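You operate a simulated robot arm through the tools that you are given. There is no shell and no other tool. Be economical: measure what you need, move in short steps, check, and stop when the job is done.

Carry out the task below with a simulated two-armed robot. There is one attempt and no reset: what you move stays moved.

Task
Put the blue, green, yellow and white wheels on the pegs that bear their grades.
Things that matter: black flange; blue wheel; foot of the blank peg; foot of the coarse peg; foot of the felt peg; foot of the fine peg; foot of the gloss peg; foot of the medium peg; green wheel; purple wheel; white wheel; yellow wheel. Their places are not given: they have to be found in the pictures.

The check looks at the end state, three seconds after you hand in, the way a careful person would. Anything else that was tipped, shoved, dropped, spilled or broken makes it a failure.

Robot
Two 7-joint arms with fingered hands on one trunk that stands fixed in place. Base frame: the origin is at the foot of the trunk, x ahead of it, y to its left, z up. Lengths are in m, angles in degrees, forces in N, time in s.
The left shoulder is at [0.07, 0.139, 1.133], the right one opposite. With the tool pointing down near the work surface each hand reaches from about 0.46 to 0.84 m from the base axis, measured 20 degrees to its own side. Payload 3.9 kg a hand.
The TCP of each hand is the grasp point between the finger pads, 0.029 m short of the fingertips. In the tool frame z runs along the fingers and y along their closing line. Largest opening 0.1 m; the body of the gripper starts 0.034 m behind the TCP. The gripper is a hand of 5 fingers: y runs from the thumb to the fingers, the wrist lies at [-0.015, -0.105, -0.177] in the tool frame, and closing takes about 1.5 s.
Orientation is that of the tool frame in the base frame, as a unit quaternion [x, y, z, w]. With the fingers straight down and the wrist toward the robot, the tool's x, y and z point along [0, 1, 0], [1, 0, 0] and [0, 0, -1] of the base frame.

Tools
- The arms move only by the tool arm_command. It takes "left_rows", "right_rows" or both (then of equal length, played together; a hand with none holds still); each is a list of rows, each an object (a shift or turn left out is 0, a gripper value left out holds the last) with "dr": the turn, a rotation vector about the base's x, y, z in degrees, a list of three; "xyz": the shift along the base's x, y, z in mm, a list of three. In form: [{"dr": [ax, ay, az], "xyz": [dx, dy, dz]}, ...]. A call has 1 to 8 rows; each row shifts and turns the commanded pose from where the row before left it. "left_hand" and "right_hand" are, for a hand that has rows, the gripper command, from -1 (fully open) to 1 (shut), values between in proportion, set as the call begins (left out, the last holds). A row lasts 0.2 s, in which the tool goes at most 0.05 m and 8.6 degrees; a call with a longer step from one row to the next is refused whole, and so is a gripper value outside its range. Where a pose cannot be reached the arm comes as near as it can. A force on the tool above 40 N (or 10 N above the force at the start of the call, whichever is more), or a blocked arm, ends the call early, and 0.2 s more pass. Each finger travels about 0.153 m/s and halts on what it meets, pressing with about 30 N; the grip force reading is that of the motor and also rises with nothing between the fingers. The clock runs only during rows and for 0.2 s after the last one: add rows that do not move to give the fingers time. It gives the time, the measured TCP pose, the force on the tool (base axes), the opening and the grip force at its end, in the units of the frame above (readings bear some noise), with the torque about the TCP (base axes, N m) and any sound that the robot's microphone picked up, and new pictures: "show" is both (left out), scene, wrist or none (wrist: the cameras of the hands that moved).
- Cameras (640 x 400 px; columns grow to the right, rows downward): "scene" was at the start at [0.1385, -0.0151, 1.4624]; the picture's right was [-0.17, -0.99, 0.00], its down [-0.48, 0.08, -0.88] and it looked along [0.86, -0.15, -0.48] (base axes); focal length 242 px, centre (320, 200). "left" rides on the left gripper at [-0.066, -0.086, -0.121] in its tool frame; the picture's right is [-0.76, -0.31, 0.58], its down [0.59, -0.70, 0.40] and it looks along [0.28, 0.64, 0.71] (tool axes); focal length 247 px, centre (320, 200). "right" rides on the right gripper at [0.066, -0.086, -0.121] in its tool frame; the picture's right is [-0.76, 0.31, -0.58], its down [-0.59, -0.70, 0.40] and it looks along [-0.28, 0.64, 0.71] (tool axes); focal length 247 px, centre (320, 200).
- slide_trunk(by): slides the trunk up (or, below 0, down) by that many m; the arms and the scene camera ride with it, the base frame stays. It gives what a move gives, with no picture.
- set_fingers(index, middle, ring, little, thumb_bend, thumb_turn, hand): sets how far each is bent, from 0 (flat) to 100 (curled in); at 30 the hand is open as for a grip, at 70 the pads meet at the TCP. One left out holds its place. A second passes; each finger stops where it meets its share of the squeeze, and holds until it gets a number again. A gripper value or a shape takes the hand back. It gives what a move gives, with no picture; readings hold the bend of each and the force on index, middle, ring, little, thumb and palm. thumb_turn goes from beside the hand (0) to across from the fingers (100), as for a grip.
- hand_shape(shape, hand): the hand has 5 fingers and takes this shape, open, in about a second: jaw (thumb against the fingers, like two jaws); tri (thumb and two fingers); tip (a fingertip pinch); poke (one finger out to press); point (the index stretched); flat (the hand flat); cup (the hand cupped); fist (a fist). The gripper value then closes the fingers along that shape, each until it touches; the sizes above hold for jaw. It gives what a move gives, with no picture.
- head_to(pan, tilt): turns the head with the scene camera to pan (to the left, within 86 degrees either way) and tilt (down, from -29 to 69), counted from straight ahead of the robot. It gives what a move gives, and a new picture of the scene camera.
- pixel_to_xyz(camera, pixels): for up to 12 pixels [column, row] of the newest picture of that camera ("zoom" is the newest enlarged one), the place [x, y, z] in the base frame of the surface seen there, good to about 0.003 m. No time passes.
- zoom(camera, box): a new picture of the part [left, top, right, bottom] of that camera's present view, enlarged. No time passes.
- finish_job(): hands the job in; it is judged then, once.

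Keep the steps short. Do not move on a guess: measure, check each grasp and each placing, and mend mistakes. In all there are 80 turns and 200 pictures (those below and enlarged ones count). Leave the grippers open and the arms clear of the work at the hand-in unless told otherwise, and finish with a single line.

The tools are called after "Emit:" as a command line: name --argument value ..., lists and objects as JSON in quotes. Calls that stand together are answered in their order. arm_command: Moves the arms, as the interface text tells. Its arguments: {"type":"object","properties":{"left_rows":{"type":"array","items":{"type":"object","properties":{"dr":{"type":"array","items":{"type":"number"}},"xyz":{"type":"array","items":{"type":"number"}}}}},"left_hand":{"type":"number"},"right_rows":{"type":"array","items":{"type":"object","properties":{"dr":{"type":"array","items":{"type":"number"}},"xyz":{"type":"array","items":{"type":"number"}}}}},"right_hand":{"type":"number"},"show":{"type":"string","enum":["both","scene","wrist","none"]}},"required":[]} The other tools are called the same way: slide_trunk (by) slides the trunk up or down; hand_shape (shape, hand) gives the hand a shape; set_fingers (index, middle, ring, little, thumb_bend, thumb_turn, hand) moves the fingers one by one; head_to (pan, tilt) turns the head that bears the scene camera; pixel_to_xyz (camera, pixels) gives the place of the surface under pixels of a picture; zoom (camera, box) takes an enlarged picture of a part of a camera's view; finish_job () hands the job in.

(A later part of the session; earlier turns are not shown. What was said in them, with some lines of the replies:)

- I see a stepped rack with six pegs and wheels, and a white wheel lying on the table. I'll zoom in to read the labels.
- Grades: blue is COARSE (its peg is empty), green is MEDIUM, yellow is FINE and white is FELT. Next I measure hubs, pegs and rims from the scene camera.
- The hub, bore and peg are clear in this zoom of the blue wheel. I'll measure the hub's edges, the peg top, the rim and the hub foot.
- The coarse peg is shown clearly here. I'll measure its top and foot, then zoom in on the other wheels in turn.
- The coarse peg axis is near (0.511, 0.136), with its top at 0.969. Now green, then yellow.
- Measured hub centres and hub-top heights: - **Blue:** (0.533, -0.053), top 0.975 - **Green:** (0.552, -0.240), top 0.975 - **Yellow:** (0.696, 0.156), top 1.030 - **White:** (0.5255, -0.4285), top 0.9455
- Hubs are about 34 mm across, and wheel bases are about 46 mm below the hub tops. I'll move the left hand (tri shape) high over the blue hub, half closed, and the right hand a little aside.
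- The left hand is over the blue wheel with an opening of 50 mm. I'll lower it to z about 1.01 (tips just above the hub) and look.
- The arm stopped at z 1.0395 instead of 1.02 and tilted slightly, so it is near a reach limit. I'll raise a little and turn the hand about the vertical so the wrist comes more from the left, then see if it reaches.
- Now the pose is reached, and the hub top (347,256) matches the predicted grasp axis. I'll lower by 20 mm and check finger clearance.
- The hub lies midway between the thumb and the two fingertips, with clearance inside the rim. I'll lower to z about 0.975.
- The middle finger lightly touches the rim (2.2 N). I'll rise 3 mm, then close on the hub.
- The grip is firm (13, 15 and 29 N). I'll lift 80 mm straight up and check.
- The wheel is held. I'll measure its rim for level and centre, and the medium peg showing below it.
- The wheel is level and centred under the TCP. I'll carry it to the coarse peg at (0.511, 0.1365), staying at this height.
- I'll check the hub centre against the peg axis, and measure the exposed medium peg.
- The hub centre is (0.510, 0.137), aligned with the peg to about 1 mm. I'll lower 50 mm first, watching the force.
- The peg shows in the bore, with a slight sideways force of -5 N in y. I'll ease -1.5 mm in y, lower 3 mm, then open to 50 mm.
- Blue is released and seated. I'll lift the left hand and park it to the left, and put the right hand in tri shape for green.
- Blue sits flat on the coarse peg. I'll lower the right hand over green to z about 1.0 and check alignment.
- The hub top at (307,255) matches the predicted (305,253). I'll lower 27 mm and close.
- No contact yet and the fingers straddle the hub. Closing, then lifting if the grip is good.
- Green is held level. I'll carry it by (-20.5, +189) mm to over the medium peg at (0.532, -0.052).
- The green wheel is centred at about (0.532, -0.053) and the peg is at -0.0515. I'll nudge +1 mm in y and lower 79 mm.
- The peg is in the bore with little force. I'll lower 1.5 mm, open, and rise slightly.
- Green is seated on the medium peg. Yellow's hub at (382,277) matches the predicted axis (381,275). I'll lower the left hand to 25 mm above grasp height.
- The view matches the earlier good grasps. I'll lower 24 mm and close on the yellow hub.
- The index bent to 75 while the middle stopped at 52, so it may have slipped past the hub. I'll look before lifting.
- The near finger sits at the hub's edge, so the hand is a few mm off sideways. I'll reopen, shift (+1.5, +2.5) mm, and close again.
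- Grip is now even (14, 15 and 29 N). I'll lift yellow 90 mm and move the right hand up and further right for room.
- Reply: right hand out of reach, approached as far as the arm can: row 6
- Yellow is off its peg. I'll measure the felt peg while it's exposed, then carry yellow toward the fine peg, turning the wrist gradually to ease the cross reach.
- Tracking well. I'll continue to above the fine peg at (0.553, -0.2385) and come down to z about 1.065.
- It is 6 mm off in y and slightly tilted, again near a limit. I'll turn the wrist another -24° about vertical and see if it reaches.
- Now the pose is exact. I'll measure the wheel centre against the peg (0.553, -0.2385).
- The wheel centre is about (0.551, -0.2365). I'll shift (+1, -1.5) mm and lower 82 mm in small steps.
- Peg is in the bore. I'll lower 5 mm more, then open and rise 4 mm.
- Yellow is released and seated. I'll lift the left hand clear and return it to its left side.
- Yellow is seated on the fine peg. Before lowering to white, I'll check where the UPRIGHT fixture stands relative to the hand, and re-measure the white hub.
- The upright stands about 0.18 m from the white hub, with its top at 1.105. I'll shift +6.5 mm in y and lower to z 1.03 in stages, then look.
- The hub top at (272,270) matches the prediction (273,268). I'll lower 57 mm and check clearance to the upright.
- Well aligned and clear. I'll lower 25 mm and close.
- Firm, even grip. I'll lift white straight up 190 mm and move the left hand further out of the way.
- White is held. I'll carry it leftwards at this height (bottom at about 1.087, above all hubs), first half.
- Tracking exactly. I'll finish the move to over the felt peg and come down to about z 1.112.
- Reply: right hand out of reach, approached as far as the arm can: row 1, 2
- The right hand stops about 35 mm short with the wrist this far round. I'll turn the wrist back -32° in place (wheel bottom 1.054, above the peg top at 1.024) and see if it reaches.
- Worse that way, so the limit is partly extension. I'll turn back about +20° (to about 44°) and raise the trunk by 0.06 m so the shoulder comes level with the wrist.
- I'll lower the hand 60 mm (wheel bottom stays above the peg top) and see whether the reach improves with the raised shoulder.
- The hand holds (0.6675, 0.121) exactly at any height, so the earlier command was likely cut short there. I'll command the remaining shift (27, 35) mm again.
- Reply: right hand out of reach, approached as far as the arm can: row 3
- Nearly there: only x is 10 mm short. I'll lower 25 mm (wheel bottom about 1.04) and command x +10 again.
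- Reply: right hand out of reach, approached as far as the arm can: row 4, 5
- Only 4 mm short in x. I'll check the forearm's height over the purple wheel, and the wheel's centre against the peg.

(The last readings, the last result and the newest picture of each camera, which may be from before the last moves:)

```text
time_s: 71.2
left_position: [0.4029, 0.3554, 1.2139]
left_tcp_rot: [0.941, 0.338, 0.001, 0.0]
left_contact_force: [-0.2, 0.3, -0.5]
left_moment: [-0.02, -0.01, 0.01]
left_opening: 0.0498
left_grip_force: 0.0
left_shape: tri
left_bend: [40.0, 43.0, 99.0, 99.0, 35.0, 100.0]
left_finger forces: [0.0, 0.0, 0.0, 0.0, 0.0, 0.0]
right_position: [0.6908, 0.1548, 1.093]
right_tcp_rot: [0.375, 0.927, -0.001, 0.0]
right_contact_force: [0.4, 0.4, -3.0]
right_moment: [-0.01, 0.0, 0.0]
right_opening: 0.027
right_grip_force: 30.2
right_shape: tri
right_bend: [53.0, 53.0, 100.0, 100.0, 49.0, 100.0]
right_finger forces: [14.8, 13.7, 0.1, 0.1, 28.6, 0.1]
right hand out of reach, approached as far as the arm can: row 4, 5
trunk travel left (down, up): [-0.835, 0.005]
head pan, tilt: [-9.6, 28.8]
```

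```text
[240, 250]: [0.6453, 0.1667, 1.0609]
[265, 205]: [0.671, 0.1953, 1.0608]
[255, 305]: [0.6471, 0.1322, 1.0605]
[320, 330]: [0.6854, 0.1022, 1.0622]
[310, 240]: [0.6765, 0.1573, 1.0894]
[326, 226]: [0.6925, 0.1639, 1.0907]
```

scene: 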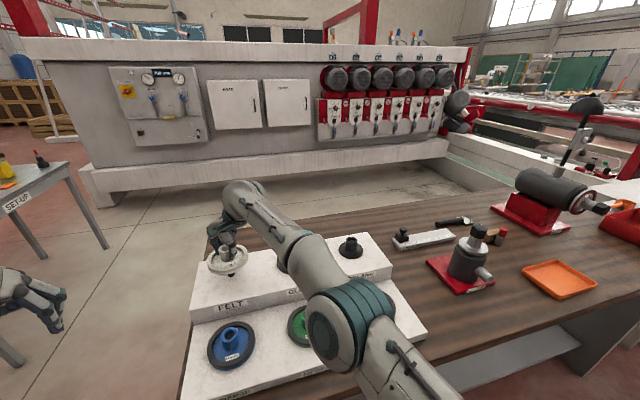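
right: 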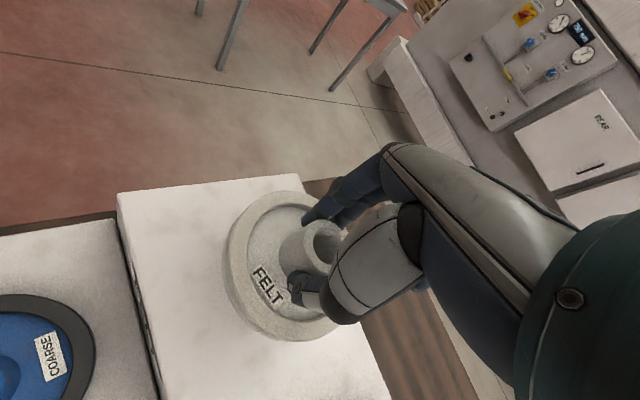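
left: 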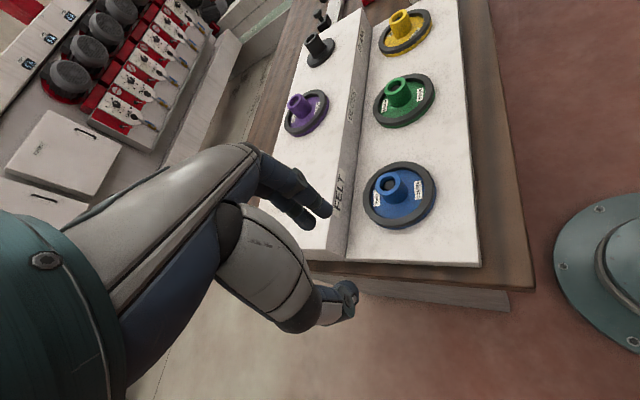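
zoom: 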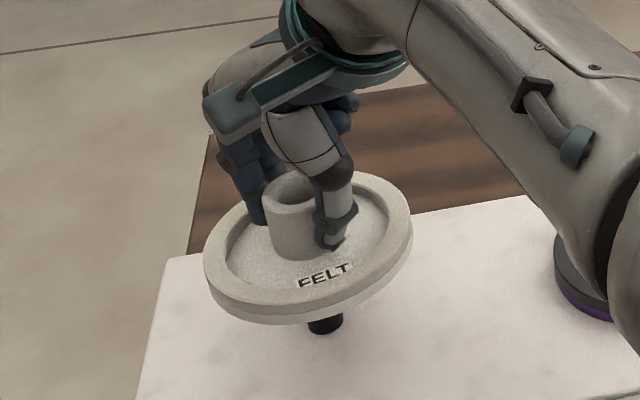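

The forearm is well clear (z about 1.25). The wheel centre is (0.692, 0.1515) and the peg is at (0.6955, 0.1555). I'll turn the wrist -6°, lower 10 mm and command (+4, +4) mm.

Emit:
arm_command --right_rows '[{"dr": [0, 0, -3], "xyz": [0, 0, -5]}, {"dr": [0, 0, -3], "xyz": [0, 0, -5]}, {"xyz": [1, 2, 0]}, {"xyz": [1.5, 2, 0]}, {"xyz": [1.5, 0, 0]}, {}, {}]' --show "wrist"

Emit:
zoom --camera "scene" --box '[180, 210, 280, 290]'

```text
time_s: 72.8
left_position: [0.4029, 0.3532, 1.2134]
left_tcp_rot: [0.941, 0.338, 0.0, 0.0]
left_contact_force: [-0.1, 0.0, 0.4]
left_moment: [-0.01, 0.0, 0.01]
left_opening: 0.0499
left_grip_force: 0.1
left_shape: tri
left_bend: [40.0, 43.0, 99.0, 99.0, 35.0, 100.0]
left_finger forces: [0.0, 0.1, 0.0, 0.1, 0.0, 0.1]
right_position: [0.6933, 0.1587, 1.083]
right_tcp_rot: [0.422, 0.906, 0.0, -0.001]
right_contact_force: [-0.4, 0.1, -3.5]
right_moment: [0.01, -0.01, -0.03]
right_opening: 0.0269
right_grip_force: 30.1
right_shape: tri
right_bend: [53.0, 53.0, 100.0, 100.0, 49.0, 100.0]
right_finger forces: [14.7, 13.8, 0.0, 0.1, 28.5, 0.0]
trunk travel left (down, up): [-0.835, 0.005]
head pan, tilt: [-9.6, 28.8]
```

right: 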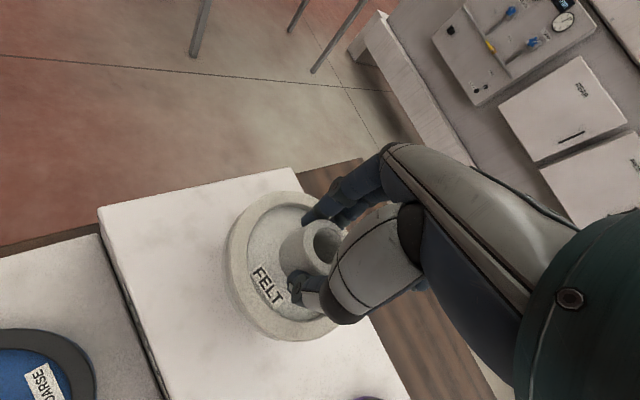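

```text
5.00 times, centred on (230, 250) of scene
```

zoom: 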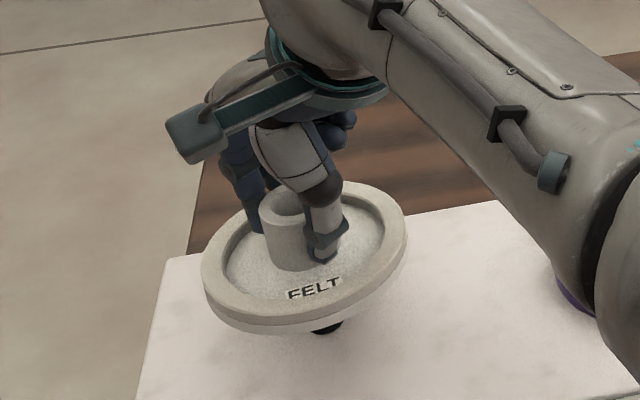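

No reach warning this time. I'll measure the wheel centre again.

Emit:
pixel_to_xyz --camera "right" --pixels '[[240, 250], [265, 205], [255, 305], [320, 330], [290, 325], [250, 220], [288, 197]]'

Emit:
pixel_to_xyz --camera "zoom" --pixels '[[212, 255], [398, 220], [270, 315], [340, 300], [325, 330], [262, 205], [302, 205], [285, 188]]'

```text
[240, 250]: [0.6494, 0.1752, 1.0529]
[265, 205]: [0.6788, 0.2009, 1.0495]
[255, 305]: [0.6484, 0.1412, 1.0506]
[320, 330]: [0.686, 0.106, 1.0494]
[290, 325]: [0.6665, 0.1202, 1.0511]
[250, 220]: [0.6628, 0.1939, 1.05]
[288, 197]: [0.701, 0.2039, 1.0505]
```

```text
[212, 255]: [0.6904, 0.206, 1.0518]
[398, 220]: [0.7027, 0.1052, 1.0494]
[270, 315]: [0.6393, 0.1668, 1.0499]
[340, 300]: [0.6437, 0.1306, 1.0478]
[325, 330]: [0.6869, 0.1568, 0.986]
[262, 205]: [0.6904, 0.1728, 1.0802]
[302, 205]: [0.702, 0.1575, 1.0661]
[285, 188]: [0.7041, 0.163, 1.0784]
```

The centre is about (0.694, 0.155) against the peg at (0.6955, 0.156). I'll shift (+1.5, +0.5) mm and lower 45 mm in small steps, watching force.

Emit:
arm_command --right_rows '[{"xyz": [1.5, 0.5, -5]}, {"xyz": [0, 0, -7]}, {"xyz": [0, 0, -7]}, {"xyz": [0, 0, -7]}, {"xyz": [0, 0, -7]}, {"xyz": [0, 0, -7]}, {"xyz": [0, 0, -5]}, {}]' --show "wrist"

Emit:
zoom --camera "scene" --box '[180, 210, 280, 290]'

```text
time_s: 74.6
left_position: [0.403, 0.354, 1.2142]
left_tcp_rot: [0.941, 0.338, 0.001, 0.0]
left_contact_force: [-0.6, -0.9, -0.8]
left_moment: [-0.02, 0.03, 0.01]
left_opening: 0.0499
left_grip_force: 0.1
left_shape: tri
left_bend: [40.0, 43.0, 99.0, 99.0, 35.0, 100.0]
left_finger forces: [0.0, 0.0, 0.0, 0.1, 0.0, 0.1]
right_position: [0.6949, 0.1612, 1.038]
right_tcp_rot: [0.423, 0.906, -0.001, 0.0]
right_contact_force: [-0.6, 0.2, -3.1]
right_moment: [0.01, 0.01, 0.0]
right_opening: 0.0269
right_grip_force: 30.1
right_shape: tri
right_bend: [53.0, 53.0, 100.0, 100.0, 49.0, 100.0]
right_finger forces: [14.6, 13.6, 0.0, 0.0, 28.5, 0.0]
trunk travel left (down, up): [-0.835, 0.005]
head pan, tilt: [-9.6, 28.8]
```

right: 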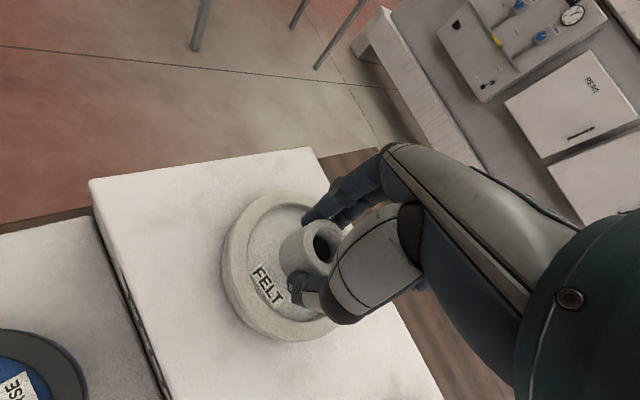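

```text
5.00 times, centred on (230, 250) of scene
```

zoom: 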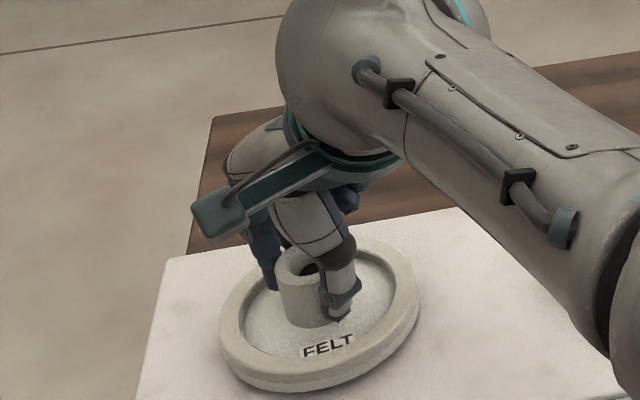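

The peg shows in the bore with no side force. I'll lower 5 mm, then open.

Emit:
arm_command --right_rows '[{"xyz": [0, 0, -3]}, {"xyz": [0, 0, -2]}, {}]' --show "none"

Emit:
arm_command --right_hand 0.0 --right_rows '[{}, {}, {}, {}, {"xyz": [0, 0, 4]}, {}]' --show "none"

Emit:
zoom --camera "scene" --box '[180, 210, 280, 290]'

```text
time_s: 75.4
left_position: [0.4033, 0.3543, 1.2125]
left_tcp_rot: [0.941, 0.337, 0.0, -0.001]
left_contact_force: [0.1, -0.6, -0.1]
left_moment: [0.0, 0.0, 0.04]
left_opening: 0.0497
left_grip_force: 0.1
left_shape: tri
left_bend: [40.0, 43.0, 99.0, 99.0, 35.0, 100.0]
left_finger forces: [0.0, 0.1, 0.1, 0.1, 0.1, 0.1]
right_position: [0.6944, 0.1596, 1.0327]
right_tcp_rot: [0.422, 0.906, 0.0, 0.0]
right_contact_force: [-0.3, 0.1, -1.4]
right_moment: [0.04, -0.05, 0.02]
right_opening: 0.027
right_grip_force: 30.0
right_shape: tri
right_bend: [53.0, 53.0, 100.0, 100.0, 49.0, 100.0]
right_finger forces: [14.9, 14.1, 0.0, 0.1, 28.7, 0.0]
trunk travel left (down, up): [-0.835, 0.005]
head pan, tilt: [-9.6, 28.8]
```

```text
time_s: 76.8
left_position: [0.4035, 0.3536, 1.2141]
left_tcp_rot: [0.941, 0.337, -0.001, 0.0]
left_contact_force: [0.4, 0.6, -0.8]
left_moment: [-0.01, 0.0, 0.01]
left_opening: 0.0498
left_grip_force: 0.0
left_shape: tri
left_bend: [40.0, 43.0, 99.0, 99.0, 35.0, 100.0]
left_finger forces: [0.0, 0.0, 0.0, 0.1, 0.0, 0.0]
right_position: [0.6956, 0.1591, 1.0391]
right_tcp_rot: [0.422, 0.907, 0.0, 0.0]
right_contact_force: [1.0, -0.3, 0.2]
right_moment: [0.0, -0.01, 0.0]
right_opening: 0.05
right_grip_force: 0.2
right_shape: tri
right_bend: [40.0, 43.0, 99.0, 99.0, 35.0, 100.0]
right_finger forces: [0.1, 0.1, 0.1, 0.1, 0.1, 0.1]
trunk travel left (down, up): [-0.835, 0.005]
head pan, tilt: [-9.6, 28.8]
```

```text
5.00 times, centred on (230, 250) of scene
```

zoom: 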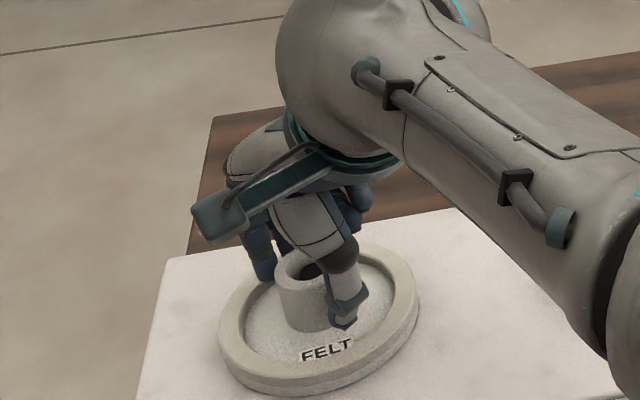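

White is released. I'll lift 45 mm straight up (within reach), then back away up and to the right.

Emit:
arm_command --right_rows '[{"xyz": [0, 0, 15]}, {"xyz": [0, 0, 15]}, {"xyz": [0, 0, 15]}, {}, {"xyz": [-10, -10, 20]}, {"xyz": [-10, -20, 25]}, {"xyz": [-10, -30, 20]}, {"xyz": [-10, -40, 10]}]' --show "none"

Emit:
arm_command --right_rows '[{"xyz": [-10, -45, 0]}, {"xyz": [-10, -45, 0]}, {"xyz": [-10, -45, 0]}, {"xyz": [-10, -45, 0]}, {"xyz": [-10, -45, 0]}, {"xyz": [-10, -45, 0]}, {"xyz": [-10, -45, 0]}, {"xyz": [-10, -45, 0]}]' --show "scene"

```text
time_s: 78.6
left_position: [0.402, 0.3529, 1.2144]
left_tcp_rot: [0.941, 0.338, 0.0, 0.0]
left_contact_force: [-0.2, -0.9, -0.5]
left_moment: [0.01, -0.07, 0.01]
left_opening: 0.0497
left_grip_force: 0.0
left_shape: tri
left_bend: [40.0, 43.0, 99.0, 99.0, 35.0, 100.0]
left_finger forces: [0.0, 0.0, 0.1, 0.1, 0.0, 0.0]
right_position: [0.6535, 0.0579, 1.1573]
right_tcp_rot: [0.422, 0.907, 0.002, 0.0]
right_contact_force: [0.2, -0.6, 0.0]
right_moment: [0.03, 0.0, 0.0]
right_opening: 0.0498
right_grip_force: 0.0
right_shape: tri
right_bend: [40.0, 43.0, 99.0, 99.0, 35.0, 100.0]
right_finger forces: [0.0, 0.0, 0.0, 0.0, 0.0, 0.1]
trunk travel left (down, up): [-0.835, 0.005]
head pan, tilt: [-9.6, 28.8]
```

```text
time_s: 80.4
left_position: [0.4025, 0.3528, 1.2141]
left_tcp_rot: [0.941, 0.339, 0.001, -0.001]
left_contact_force: [0.0, 0.0, -0.3]
left_moment: [0.02, -0.02, -0.02]
left_opening: 0.0501
left_grip_force: 0.1
left_shape: tri
left_bend: [40.0, 43.0, 99.0, 99.0, 35.0, 100.0]
left_finger forces: [0.1, 0.2, 0.0, 0.0, 0.0, 0.0]
right_position: [0.5746, -0.3024, 1.158]
right_tcp_rot: [0.422, 0.907, 0.0, 0.0]
right_contact_force: [-0.4, -0.2, 0.3]
right_moment: [0.02, 0.0, -0.02]
right_opening: 0.0498
right_grip_force: 0.1
right_shape: tri
right_bend: [40.0, 43.0, 99.0, 99.0, 35.0, 100.0]
right_finger forces: [0.1, 0.0, 0.0, 0.0, 0.1, 0.0]
trunk travel left (down, up): [-0.835, 0.005]
head pan, tilt: [-9.6, 28.8]
```

scene: 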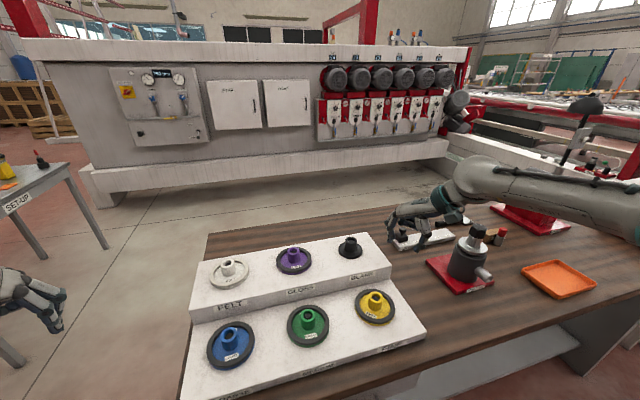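

All wheels look placed. I'll raise the right hand clear, open both hands fully, and check the rack up close.

Emit:
arm_command --right_hand -1 --left_hand -1 --right_rows '[{"xyz": [-5, -15, 30]}, {"xyz": [-5, -15, 30]}, {"xyz": [-5, -15, 30]}, {"xyz": [-5, -15, 30]}, {"xyz": [-5, -15, 20]}, {}]' --left_rows '[{}, {}, {}, {}, {}, {}]' --show "scene"

Emit:
zoom --camera "scene" --box '[180, 225, 310, 385]'

Emit:
zoom --camera "scene" --box '[260, 220, 520, 370]'

Emit:
zoom --camera "scene" --box '[190, 245, 270, 295]'

```text
time_s: 81.8
left_position: [0.4029, 0.3544, 1.2141]
left_tcp_rot: [0.941, 0.338, 0.0, 0.001]
left_contact_force: [0.5, 0.1, -0.7]
left_moment: [-0.01, 0.0, 0.03]
left_opening: 0.0998
left_grip_force: 0.0
left_shape: tri
left_bend: [30.0, 30.0, 99.0, 99.0, 30.0, 98.0]
left_finger forces: [0.0, 0.0, 0.0, 0.1, 0.1, 0.0]
right_position: [0.549, -0.3754, 1.2983]
right_tcp_rot: [0.422, 0.907, 0.0, 0.0]
right_contact_force: [0.0, -0.3, -0.3]
right_moment: [0.05, 0.0, -0.03]
right_opening: 0.0996
right_grip_force: 0.1
right_shape: tri
right_bend: [30.0, 30.0, 99.0, 99.0, 30.0, 98.0]
right_finger forces: [0.0, 0.1, 0.0, 0.0, 0.0, 0.0]
trunk travel left (down, up): [-0.835, 0.005]
head pan, tilt: [-9.6, 28.8]
```

scene: 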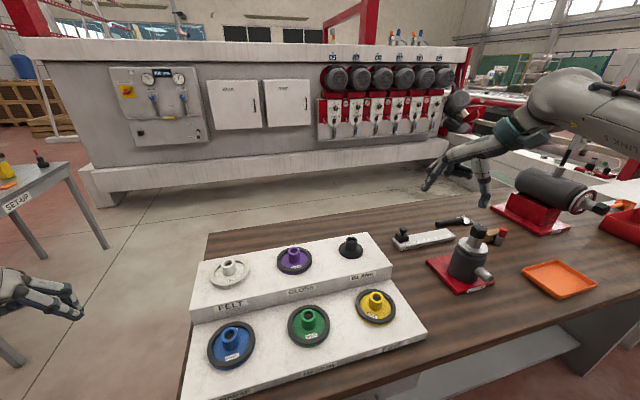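

```text
2.50 times, centred on (245, 305) of scene
```

zoom: 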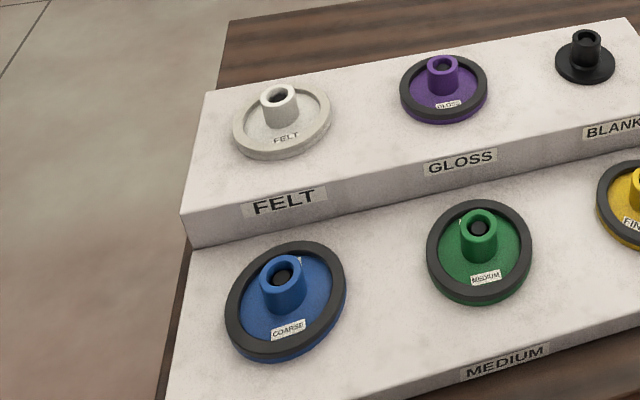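

```text
2.46 times, centred on (390, 295) of scene
```

zoom: 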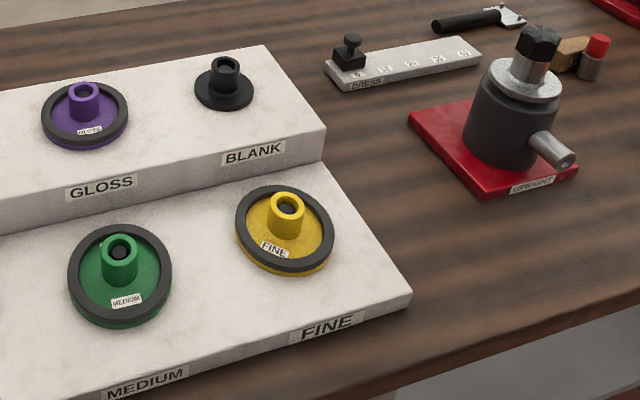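

```text
8.00 times, centred on (230, 270) of scene
```

zoom: 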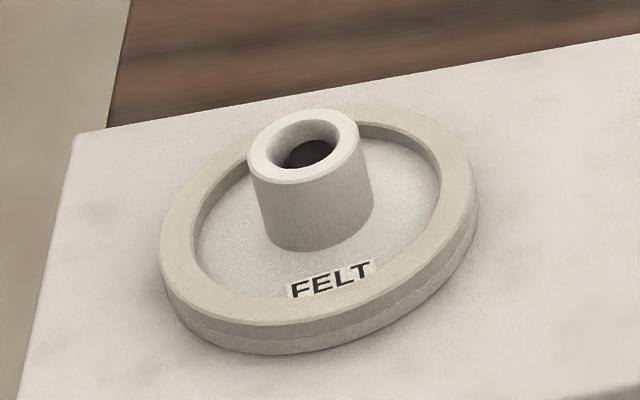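

All four wheels sit flat on their matching pegs. Purple, the black flange and the other items look untouched, and both hands are open and clear, so I'm handing in.

Emit:
finish_job

```text
The job is handed in.
```

The blue, green, yellow and white wheels are on the coarse, medium, fine and felt pegs, all seated flat, and the job is handed in.
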